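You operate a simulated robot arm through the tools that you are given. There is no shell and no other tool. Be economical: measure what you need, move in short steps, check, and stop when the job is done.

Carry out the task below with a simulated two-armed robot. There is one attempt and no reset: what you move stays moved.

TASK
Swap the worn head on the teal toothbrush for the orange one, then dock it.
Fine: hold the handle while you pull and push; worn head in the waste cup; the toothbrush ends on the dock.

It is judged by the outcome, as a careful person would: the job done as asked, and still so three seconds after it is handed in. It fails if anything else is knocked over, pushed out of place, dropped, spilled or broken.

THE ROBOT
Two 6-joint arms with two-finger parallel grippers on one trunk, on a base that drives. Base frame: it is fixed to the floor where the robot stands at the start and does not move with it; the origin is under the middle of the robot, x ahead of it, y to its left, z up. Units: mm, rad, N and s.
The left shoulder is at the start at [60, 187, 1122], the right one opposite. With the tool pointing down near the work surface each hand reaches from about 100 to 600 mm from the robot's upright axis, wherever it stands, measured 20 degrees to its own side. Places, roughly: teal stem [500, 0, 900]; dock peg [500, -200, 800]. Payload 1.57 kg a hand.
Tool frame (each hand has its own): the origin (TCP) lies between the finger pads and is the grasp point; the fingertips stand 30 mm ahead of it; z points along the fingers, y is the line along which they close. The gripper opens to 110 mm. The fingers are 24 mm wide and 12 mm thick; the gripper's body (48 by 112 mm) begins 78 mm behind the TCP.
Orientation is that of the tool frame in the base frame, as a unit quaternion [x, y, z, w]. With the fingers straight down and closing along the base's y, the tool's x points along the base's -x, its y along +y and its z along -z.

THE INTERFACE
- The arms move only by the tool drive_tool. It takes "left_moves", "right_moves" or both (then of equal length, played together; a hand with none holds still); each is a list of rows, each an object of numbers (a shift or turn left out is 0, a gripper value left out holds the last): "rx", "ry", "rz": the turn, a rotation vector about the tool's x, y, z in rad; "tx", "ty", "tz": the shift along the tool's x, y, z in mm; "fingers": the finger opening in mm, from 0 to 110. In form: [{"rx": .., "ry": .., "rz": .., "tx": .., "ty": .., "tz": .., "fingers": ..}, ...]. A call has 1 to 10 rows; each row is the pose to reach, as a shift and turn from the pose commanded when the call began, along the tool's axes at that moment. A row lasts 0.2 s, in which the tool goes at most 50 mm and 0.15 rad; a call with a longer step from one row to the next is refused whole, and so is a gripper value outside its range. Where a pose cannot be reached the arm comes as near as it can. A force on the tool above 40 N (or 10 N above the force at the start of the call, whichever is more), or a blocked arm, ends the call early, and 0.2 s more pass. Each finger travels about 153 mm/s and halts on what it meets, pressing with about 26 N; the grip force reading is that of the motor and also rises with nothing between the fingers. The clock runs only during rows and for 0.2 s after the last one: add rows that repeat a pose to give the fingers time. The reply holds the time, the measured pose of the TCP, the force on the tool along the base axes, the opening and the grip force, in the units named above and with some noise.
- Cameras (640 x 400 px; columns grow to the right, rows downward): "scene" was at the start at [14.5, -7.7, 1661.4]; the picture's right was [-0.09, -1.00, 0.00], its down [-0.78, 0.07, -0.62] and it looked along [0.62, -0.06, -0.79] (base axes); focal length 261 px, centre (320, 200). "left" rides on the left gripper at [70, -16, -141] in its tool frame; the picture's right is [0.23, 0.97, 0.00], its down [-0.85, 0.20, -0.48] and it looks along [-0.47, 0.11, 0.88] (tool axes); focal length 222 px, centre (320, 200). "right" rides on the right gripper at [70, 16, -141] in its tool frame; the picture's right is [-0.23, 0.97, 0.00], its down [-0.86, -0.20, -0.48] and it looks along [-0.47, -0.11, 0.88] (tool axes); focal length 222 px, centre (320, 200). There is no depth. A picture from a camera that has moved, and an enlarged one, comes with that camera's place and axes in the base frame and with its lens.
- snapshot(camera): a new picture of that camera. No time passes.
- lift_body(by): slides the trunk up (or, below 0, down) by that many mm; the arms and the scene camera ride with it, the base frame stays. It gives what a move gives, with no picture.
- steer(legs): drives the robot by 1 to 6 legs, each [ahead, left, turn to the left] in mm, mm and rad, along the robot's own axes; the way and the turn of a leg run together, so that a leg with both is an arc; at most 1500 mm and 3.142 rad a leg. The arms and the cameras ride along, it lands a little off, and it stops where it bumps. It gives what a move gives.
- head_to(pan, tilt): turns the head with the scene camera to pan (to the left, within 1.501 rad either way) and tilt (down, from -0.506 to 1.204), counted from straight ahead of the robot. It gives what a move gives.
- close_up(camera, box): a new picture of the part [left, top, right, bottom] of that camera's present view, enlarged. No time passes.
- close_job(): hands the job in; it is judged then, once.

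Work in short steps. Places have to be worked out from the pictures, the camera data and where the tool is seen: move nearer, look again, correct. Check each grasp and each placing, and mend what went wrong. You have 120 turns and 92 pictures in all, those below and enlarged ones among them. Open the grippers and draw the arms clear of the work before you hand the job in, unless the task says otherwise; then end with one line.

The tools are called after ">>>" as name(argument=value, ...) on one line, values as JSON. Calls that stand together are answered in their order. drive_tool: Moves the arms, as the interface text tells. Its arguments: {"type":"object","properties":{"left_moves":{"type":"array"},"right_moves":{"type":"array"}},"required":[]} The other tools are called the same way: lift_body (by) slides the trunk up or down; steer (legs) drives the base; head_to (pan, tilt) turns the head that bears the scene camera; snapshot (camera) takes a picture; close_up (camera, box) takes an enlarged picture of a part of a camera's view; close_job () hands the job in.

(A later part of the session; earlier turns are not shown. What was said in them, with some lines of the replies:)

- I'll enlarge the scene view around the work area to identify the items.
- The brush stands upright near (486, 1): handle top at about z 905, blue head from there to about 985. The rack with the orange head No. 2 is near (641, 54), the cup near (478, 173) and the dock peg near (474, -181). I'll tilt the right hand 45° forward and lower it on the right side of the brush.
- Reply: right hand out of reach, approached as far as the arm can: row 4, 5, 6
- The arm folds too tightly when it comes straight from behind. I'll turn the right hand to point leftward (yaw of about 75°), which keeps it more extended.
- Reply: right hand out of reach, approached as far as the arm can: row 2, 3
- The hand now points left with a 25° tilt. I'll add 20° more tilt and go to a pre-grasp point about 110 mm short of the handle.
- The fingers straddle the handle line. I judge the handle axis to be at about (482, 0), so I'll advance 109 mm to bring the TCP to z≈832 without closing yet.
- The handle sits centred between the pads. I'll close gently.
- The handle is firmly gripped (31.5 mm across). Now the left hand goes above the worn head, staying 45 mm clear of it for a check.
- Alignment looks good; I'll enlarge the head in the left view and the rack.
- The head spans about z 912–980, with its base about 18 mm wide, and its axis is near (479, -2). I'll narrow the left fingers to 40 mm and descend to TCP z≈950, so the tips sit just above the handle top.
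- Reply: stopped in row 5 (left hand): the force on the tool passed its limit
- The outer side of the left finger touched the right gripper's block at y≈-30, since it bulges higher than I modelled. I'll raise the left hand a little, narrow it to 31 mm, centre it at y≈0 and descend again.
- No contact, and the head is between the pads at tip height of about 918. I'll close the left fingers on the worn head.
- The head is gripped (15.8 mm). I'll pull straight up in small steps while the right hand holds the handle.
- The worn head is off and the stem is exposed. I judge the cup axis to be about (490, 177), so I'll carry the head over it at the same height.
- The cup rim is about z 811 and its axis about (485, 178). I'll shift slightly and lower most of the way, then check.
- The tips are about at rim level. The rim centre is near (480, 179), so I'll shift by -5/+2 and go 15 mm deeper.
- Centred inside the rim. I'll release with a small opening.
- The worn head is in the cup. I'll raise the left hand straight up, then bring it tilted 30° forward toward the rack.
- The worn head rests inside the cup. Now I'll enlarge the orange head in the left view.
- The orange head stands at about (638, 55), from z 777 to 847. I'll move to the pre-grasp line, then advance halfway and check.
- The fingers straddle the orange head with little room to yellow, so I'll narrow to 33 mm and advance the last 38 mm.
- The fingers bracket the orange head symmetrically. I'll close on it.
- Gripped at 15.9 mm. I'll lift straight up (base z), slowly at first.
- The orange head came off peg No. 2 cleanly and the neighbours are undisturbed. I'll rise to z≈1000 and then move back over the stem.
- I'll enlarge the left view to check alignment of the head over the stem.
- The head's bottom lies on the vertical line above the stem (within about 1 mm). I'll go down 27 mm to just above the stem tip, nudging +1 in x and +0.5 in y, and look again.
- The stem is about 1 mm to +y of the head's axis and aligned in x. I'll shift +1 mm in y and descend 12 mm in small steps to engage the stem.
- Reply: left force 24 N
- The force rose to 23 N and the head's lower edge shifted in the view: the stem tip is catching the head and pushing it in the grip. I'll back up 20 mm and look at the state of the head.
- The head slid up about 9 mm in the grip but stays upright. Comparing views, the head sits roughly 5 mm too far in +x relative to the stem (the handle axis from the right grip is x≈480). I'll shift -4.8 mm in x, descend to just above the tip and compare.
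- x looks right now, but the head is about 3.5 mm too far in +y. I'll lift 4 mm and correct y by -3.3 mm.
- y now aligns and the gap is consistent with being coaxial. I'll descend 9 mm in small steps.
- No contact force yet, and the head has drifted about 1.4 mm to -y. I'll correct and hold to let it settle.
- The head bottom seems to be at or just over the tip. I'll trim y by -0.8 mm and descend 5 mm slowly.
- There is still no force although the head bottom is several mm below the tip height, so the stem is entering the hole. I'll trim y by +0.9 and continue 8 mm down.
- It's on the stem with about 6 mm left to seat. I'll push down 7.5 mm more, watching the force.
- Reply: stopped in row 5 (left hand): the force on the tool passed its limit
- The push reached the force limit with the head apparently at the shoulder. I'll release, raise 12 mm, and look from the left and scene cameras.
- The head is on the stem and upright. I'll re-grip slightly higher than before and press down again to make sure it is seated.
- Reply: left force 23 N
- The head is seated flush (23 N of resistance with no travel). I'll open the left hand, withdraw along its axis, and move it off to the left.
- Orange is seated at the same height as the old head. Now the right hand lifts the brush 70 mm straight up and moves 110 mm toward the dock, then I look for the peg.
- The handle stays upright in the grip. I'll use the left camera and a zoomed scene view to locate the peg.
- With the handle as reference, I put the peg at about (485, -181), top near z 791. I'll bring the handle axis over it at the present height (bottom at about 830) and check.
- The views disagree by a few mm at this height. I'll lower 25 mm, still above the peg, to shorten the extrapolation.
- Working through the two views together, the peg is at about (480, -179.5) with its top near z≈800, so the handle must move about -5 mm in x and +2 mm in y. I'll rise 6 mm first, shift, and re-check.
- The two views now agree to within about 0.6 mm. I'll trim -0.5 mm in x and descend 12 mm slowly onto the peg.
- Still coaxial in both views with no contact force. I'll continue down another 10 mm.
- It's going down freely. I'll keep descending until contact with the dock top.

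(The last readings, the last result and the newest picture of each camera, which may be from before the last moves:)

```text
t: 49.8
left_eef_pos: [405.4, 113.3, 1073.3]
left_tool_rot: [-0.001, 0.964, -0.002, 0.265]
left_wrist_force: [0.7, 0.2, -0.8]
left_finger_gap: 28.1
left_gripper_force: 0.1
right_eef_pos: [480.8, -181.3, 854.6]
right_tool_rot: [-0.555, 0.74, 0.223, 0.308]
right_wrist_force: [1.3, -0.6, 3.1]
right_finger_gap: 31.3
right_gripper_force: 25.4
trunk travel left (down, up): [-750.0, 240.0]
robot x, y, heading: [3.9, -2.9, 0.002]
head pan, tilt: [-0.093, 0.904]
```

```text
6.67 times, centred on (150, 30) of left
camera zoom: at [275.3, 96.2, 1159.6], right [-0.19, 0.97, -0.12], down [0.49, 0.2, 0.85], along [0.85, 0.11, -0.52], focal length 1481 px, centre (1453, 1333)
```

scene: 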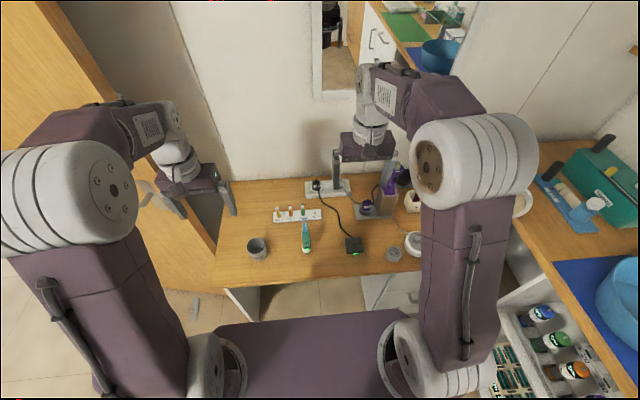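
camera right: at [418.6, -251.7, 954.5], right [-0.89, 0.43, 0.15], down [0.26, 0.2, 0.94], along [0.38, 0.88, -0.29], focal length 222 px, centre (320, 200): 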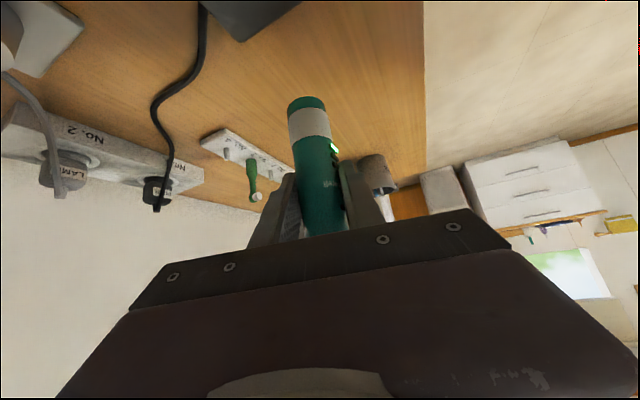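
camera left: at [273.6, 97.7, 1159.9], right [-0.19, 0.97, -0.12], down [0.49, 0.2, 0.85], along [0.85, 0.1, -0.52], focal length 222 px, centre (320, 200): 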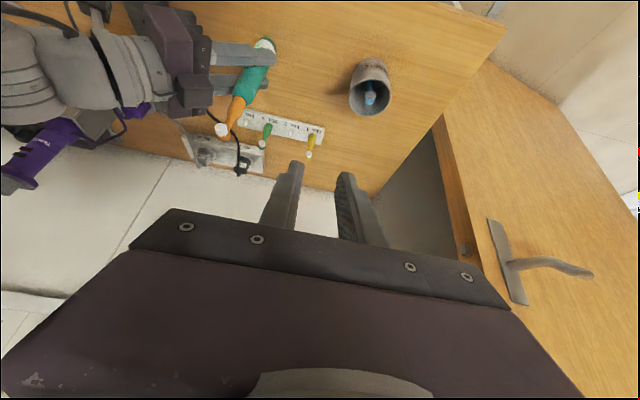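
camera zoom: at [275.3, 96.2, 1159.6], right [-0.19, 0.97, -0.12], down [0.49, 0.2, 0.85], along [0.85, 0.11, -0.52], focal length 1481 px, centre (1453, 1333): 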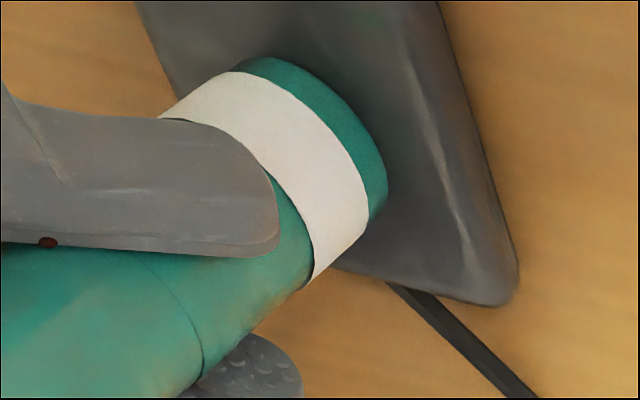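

A slight upward force appears (3 N), so it's near the dock surface. I'll press a few mm more.

>>> drive_tool(right_moves=[{"tx": 0.7, "tz": 0.7}, {"tx": 1.4, "tz": 1.4}, {"tx": 2.1, "tz": 2.1}, {"tx": 2.8, "tz": 2.8}, {"tx": 3.5, "tz": 3.5}])

>>> close_up(camera="left", box=[110, 0, 190, 60])

>>> close_up(camera="scene", box=[320, 205, 380, 255])

```text
t: 51.0
left_eef_pos: [405.4, 114.4, 1074.5]
left_tool_rot: [0.0, 0.964, -0.002, 0.264]
left_wrist_force: [-0.2, -0.5, 1.2]
left_finger_gap: 28.1
left_gripper_force: 0.1
right_eef_pos: [478.5, -180.4, 850.3]
right_tool_rot: [-0.555, 0.74, 0.223, 0.308]
right_wrist_force: [5.8, 0.4, 22.9]
right_finger_gap: 30.9
right_gripper_force: 26.3
trunk travel left (down, up): [-750.0, 240.0]
robot x, y, heading: [1.9, 0.1, 0.002]
head pan, tilt: [-0.093, 0.904]
```

```text
6.67 times, centred on (150, 30) of left
camera zoom: at [274.0, 97.4, 1159.9], right [-0.19, 0.97, -0.12], down [0.49, 0.2, 0.85], along [0.85, 0.11, -0.52], focal length 1481 px, centre (1453, 1333)
```

zoom: 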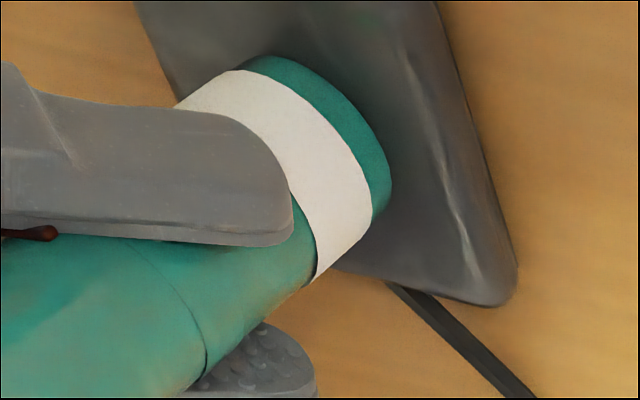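

```text
8.00 times, centred on (350, 230) of scene
camera zoom: at [12.3, -6.2, 1661.5], right [-0.09, -1.0, 0.0], down [-0.78, 0.07, -0.62], along [0.62, -0.06, -0.79], focal length 2088 px, centre (80, -40)
```

zoom: 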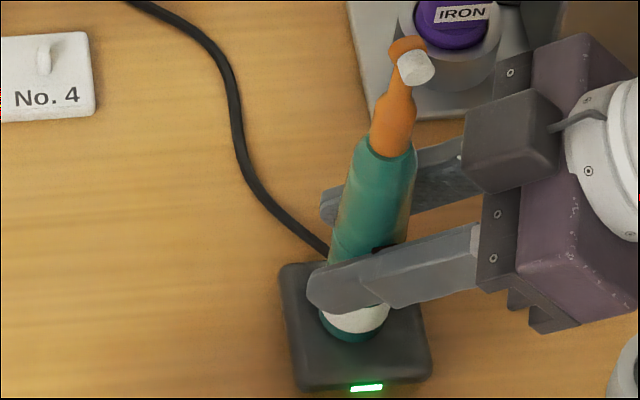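

The handle is stopped on the dock surface at z≈779, down around the peg (22.9 N). I'll relieve the load by 3 mm, then open modestly and look.

>>> drive_tool(right_moves=[{"tx": -2.2, "tz": -2.2}, {"tx": -2.2, "tz": -2.2, "fingers": 36}, {"tx": -2.2, "tz": -2.2, "fingers": 42}, {"tx": -2.2, "tz": -2.2, "fingers": 48}, {"tx": -2.2, "tz": -2.2, "fingers": 50}])

>>> close_up(camera="scene", box=[320, 205, 380, 255])

```text
t: 52.2
left_eef_pos: [407.7, 112.6, 1073.9]
left_tool_rot: [0.0, 0.964, -0.003, 0.265]
left_wrist_force: [0.4, -1.1, -0.3]
left_finger_gap: 28.1
left_gripper_force: 0.1
right_eef_pos: [479.6, -180.8, 852.4]
right_tool_rot: [-0.555, 0.74, 0.224, 0.306]
right_wrist_force: [0.3, 0.1, -0.4]
right_finger_gap: 50.2
right_gripper_force: 0.1
trunk travel left (down, up): [-750.0, 240.0]
robot x, y, heading: [0.6, -1.1, -0.001]
head pan, tilt: [-0.093, 0.904]
```

```text
8.00 times, centred on (350, 230) of scene
camera zoom: at [14.4, -7.6, 1661.3], right [-0.09, -1.0, 0.0], down [-0.78, 0.07, -0.62], along [0.62, -0.06, -0.79], focal length 2088 px, centre (80, -40)
```

zoom: 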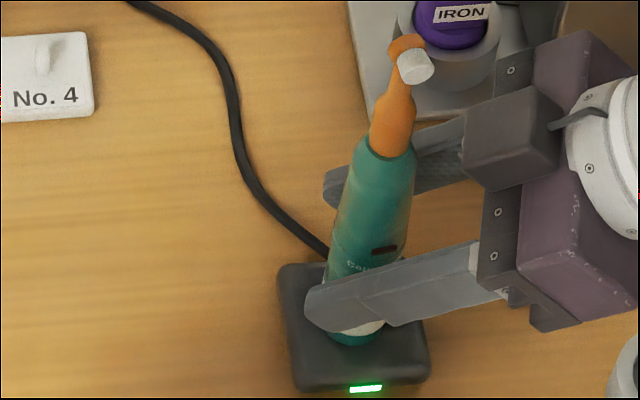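

The brush stands freely on the dock. I'll withdraw the right hand along its own axis, then away up to the right.

>>> drive_tool(right_moves=[{"tz": -15}, {"tz": -35}, {"tz": -60}, {"tz": -90}, {"tz": -120}, {"tz": -150}, {"tz": -165, "tx": -30}, {"tz": -180, "tx": -60}])

>>> snapshot(camera="scene")

>>> close_up(camera="scene", box=[300, 190, 400, 265])

>>> close_up(camera="left", box=[90, 0, 400, 180])

```text
t: 54.0
left_eef_pos: [405.4, 113.1, 1073.4]
left_tool_rot: [-0.001, 0.964, -0.002, 0.265]
left_wrist_force: [-0.5, -0.5, 1.2]
left_finger_gap: 28.3
left_gripper_force: 0.1
right_eef_pos: [452.0, -261.1, 1022.3]
right_tool_rot: [-0.554, 0.74, 0.224, 0.308]
right_wrist_force: [-0.7, -0.1, -0.2]
right_finger_gap: 50.3
right_gripper_force: 0.0
trunk travel left (down, up): [-750.0, 240.0]
robot x, y, heading: [2.5, 0.9, -0.004]
head pan, tilt: [-0.093, 0.904]
```

```text
18 pictures are left
camera scene: at [13.9, -6.5, 1661.3], right [-0.09, -1.0, 0.0], down [-0.78, 0.07, -0.62], along [0.62, -0.06, -0.79], focal length 261 px, centre (320, 200)
```

scene: 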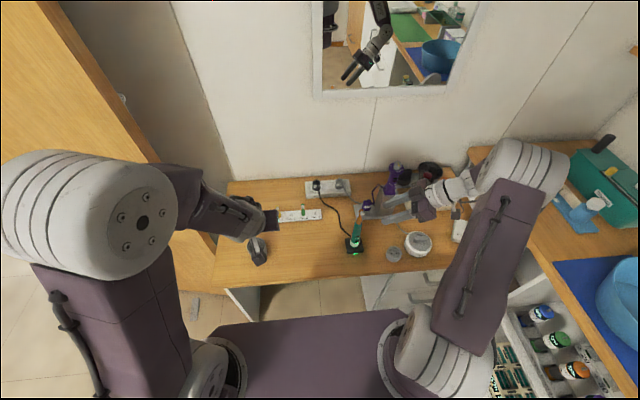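

```text
5.33 times, centred on (350, 228) of scene
camera zoom: at [13.9, -6.5, 1661.3], right [-0.09, -1.0, 0.0], down [-0.78, 0.07, -0.62], along [0.62, -0.06, -0.79], focal length 1392 px, centre (160, 53)
```

zoom: 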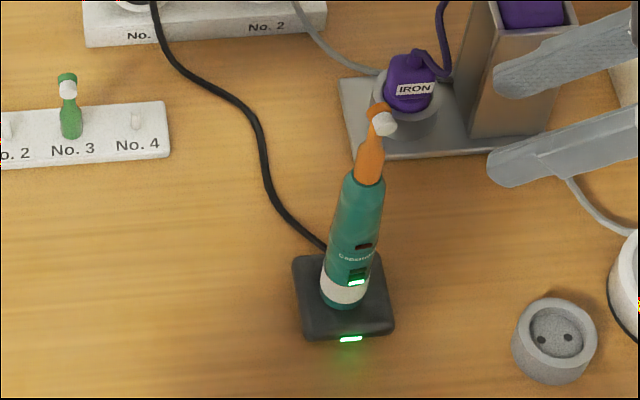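

```text
2.06 times, centred on (245, 90) of left
camera zoom: at [275.0, 97.1, 1159.5], right [-0.19, 0.97, -0.12], down [0.49, 0.2, 0.85], along [0.85, 0.11, -0.52], focal length 459 px, centre (475, 427)
```

zoom: 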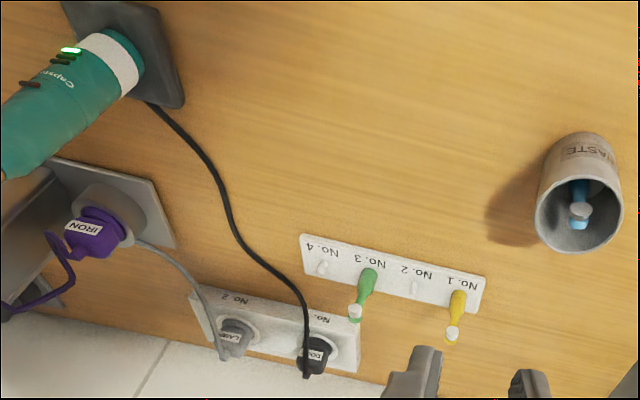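

The brush stands upright on the dock with lights on, and everything else is in place. I'll take one last close look at the head joint.

>>> close_up(camera="scene", box=[350, 205, 380, 250])

>>> snapshot(camera="right")

```text
8.89 times, centred on (365, 228) of scene
camera zoom: at [13.9, -6.5, 1661.3], right [-0.09, -1.0, 0.0], down [-0.78, 0.07, -0.62], along [0.62, -0.06, -0.79], focal length 2320 px, centre (-80, -44)
```

zoom: 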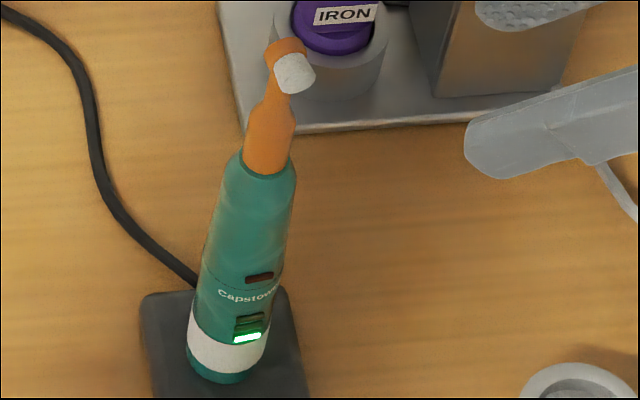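

```text
14 pictures are left
camera right: at [392.0, -399.8, 1073.5], right [-0.89, 0.43, 0.15], down [0.26, 0.21, 0.94], along [0.38, 0.88, -0.3], focal length 222 px, centre (320, 200)
```

right: 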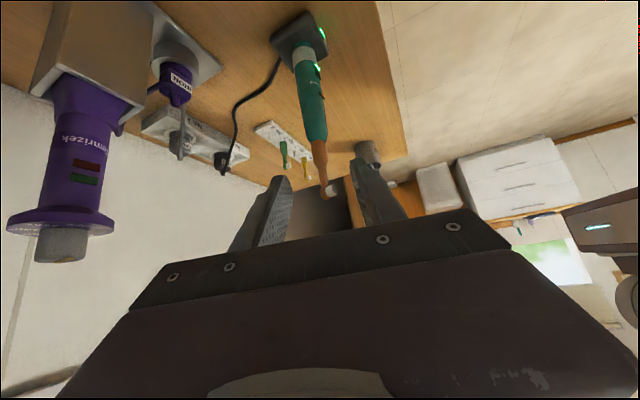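

The head is flush on the handle and the brush sits straight on the dock. I'll open both grippers fully and raise the arms clear.

>>> drive_tool(left_moves=[{"tz": -15, "ty": 20, "fingers": 60}, {"tz": -30, "ty": 45, "fingers": 90}, {"tz": -30, "ty": 60, "fingers": 100}], right_moves=[{"tx": -15, "tz": -15, "fingers": 60}, {"tx": -30, "tz": -30, "fingers": 80}, {"tx": -30, "tz": -30, "fingers": 100}])

>>> snapshot(camera="scene")

```text
t: 54.8
left_eef_pos: [389.3, 172.8, 1099.5]
left_tool_rot: [0.0, 0.964, -0.002, 0.265]
left_wrist_force: [-0.2, -0.4, 0.3]
left_finger_gap: 99.9
left_gripper_force: 0.0
right_eef_pos: [454.3, -263.1, 1064.7]
right_tool_rot: [-0.554, 0.74, 0.225, 0.307]
right_wrist_force: [-0.3, -0.2, 0.4]
right_finger_gap: 100.2
right_gripper_force: 0.1
trunk travel left (down, up): [-750.0, 240.0]
robot x, y, heading: [-0.7, 2.9, 0.001]
head pan, tilt: [-0.093, 0.904]
```

```text
13 pictures are left
camera scene: at [16.1, -8.4, 1661.3], right [-0.09, -1.0, 0.0], down [-0.78, 0.07, -0.62], along [0.61, -0.06, -0.79], focal length 261 px, centre (320, 200)
```

scene: 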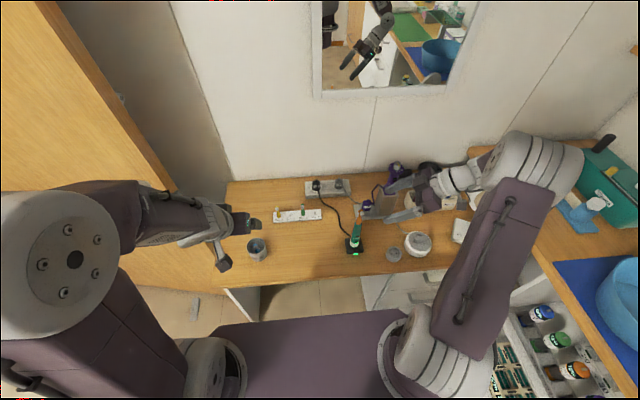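

Both hands are open and clear and the scene is in order, so I'm handing in the job.

>>> close_job()

```text
The job is handed in.
```

The teal toothbrush now has the orange head and stands upright on its dock, the worn head is in the waste cup, and nothing else was moved.
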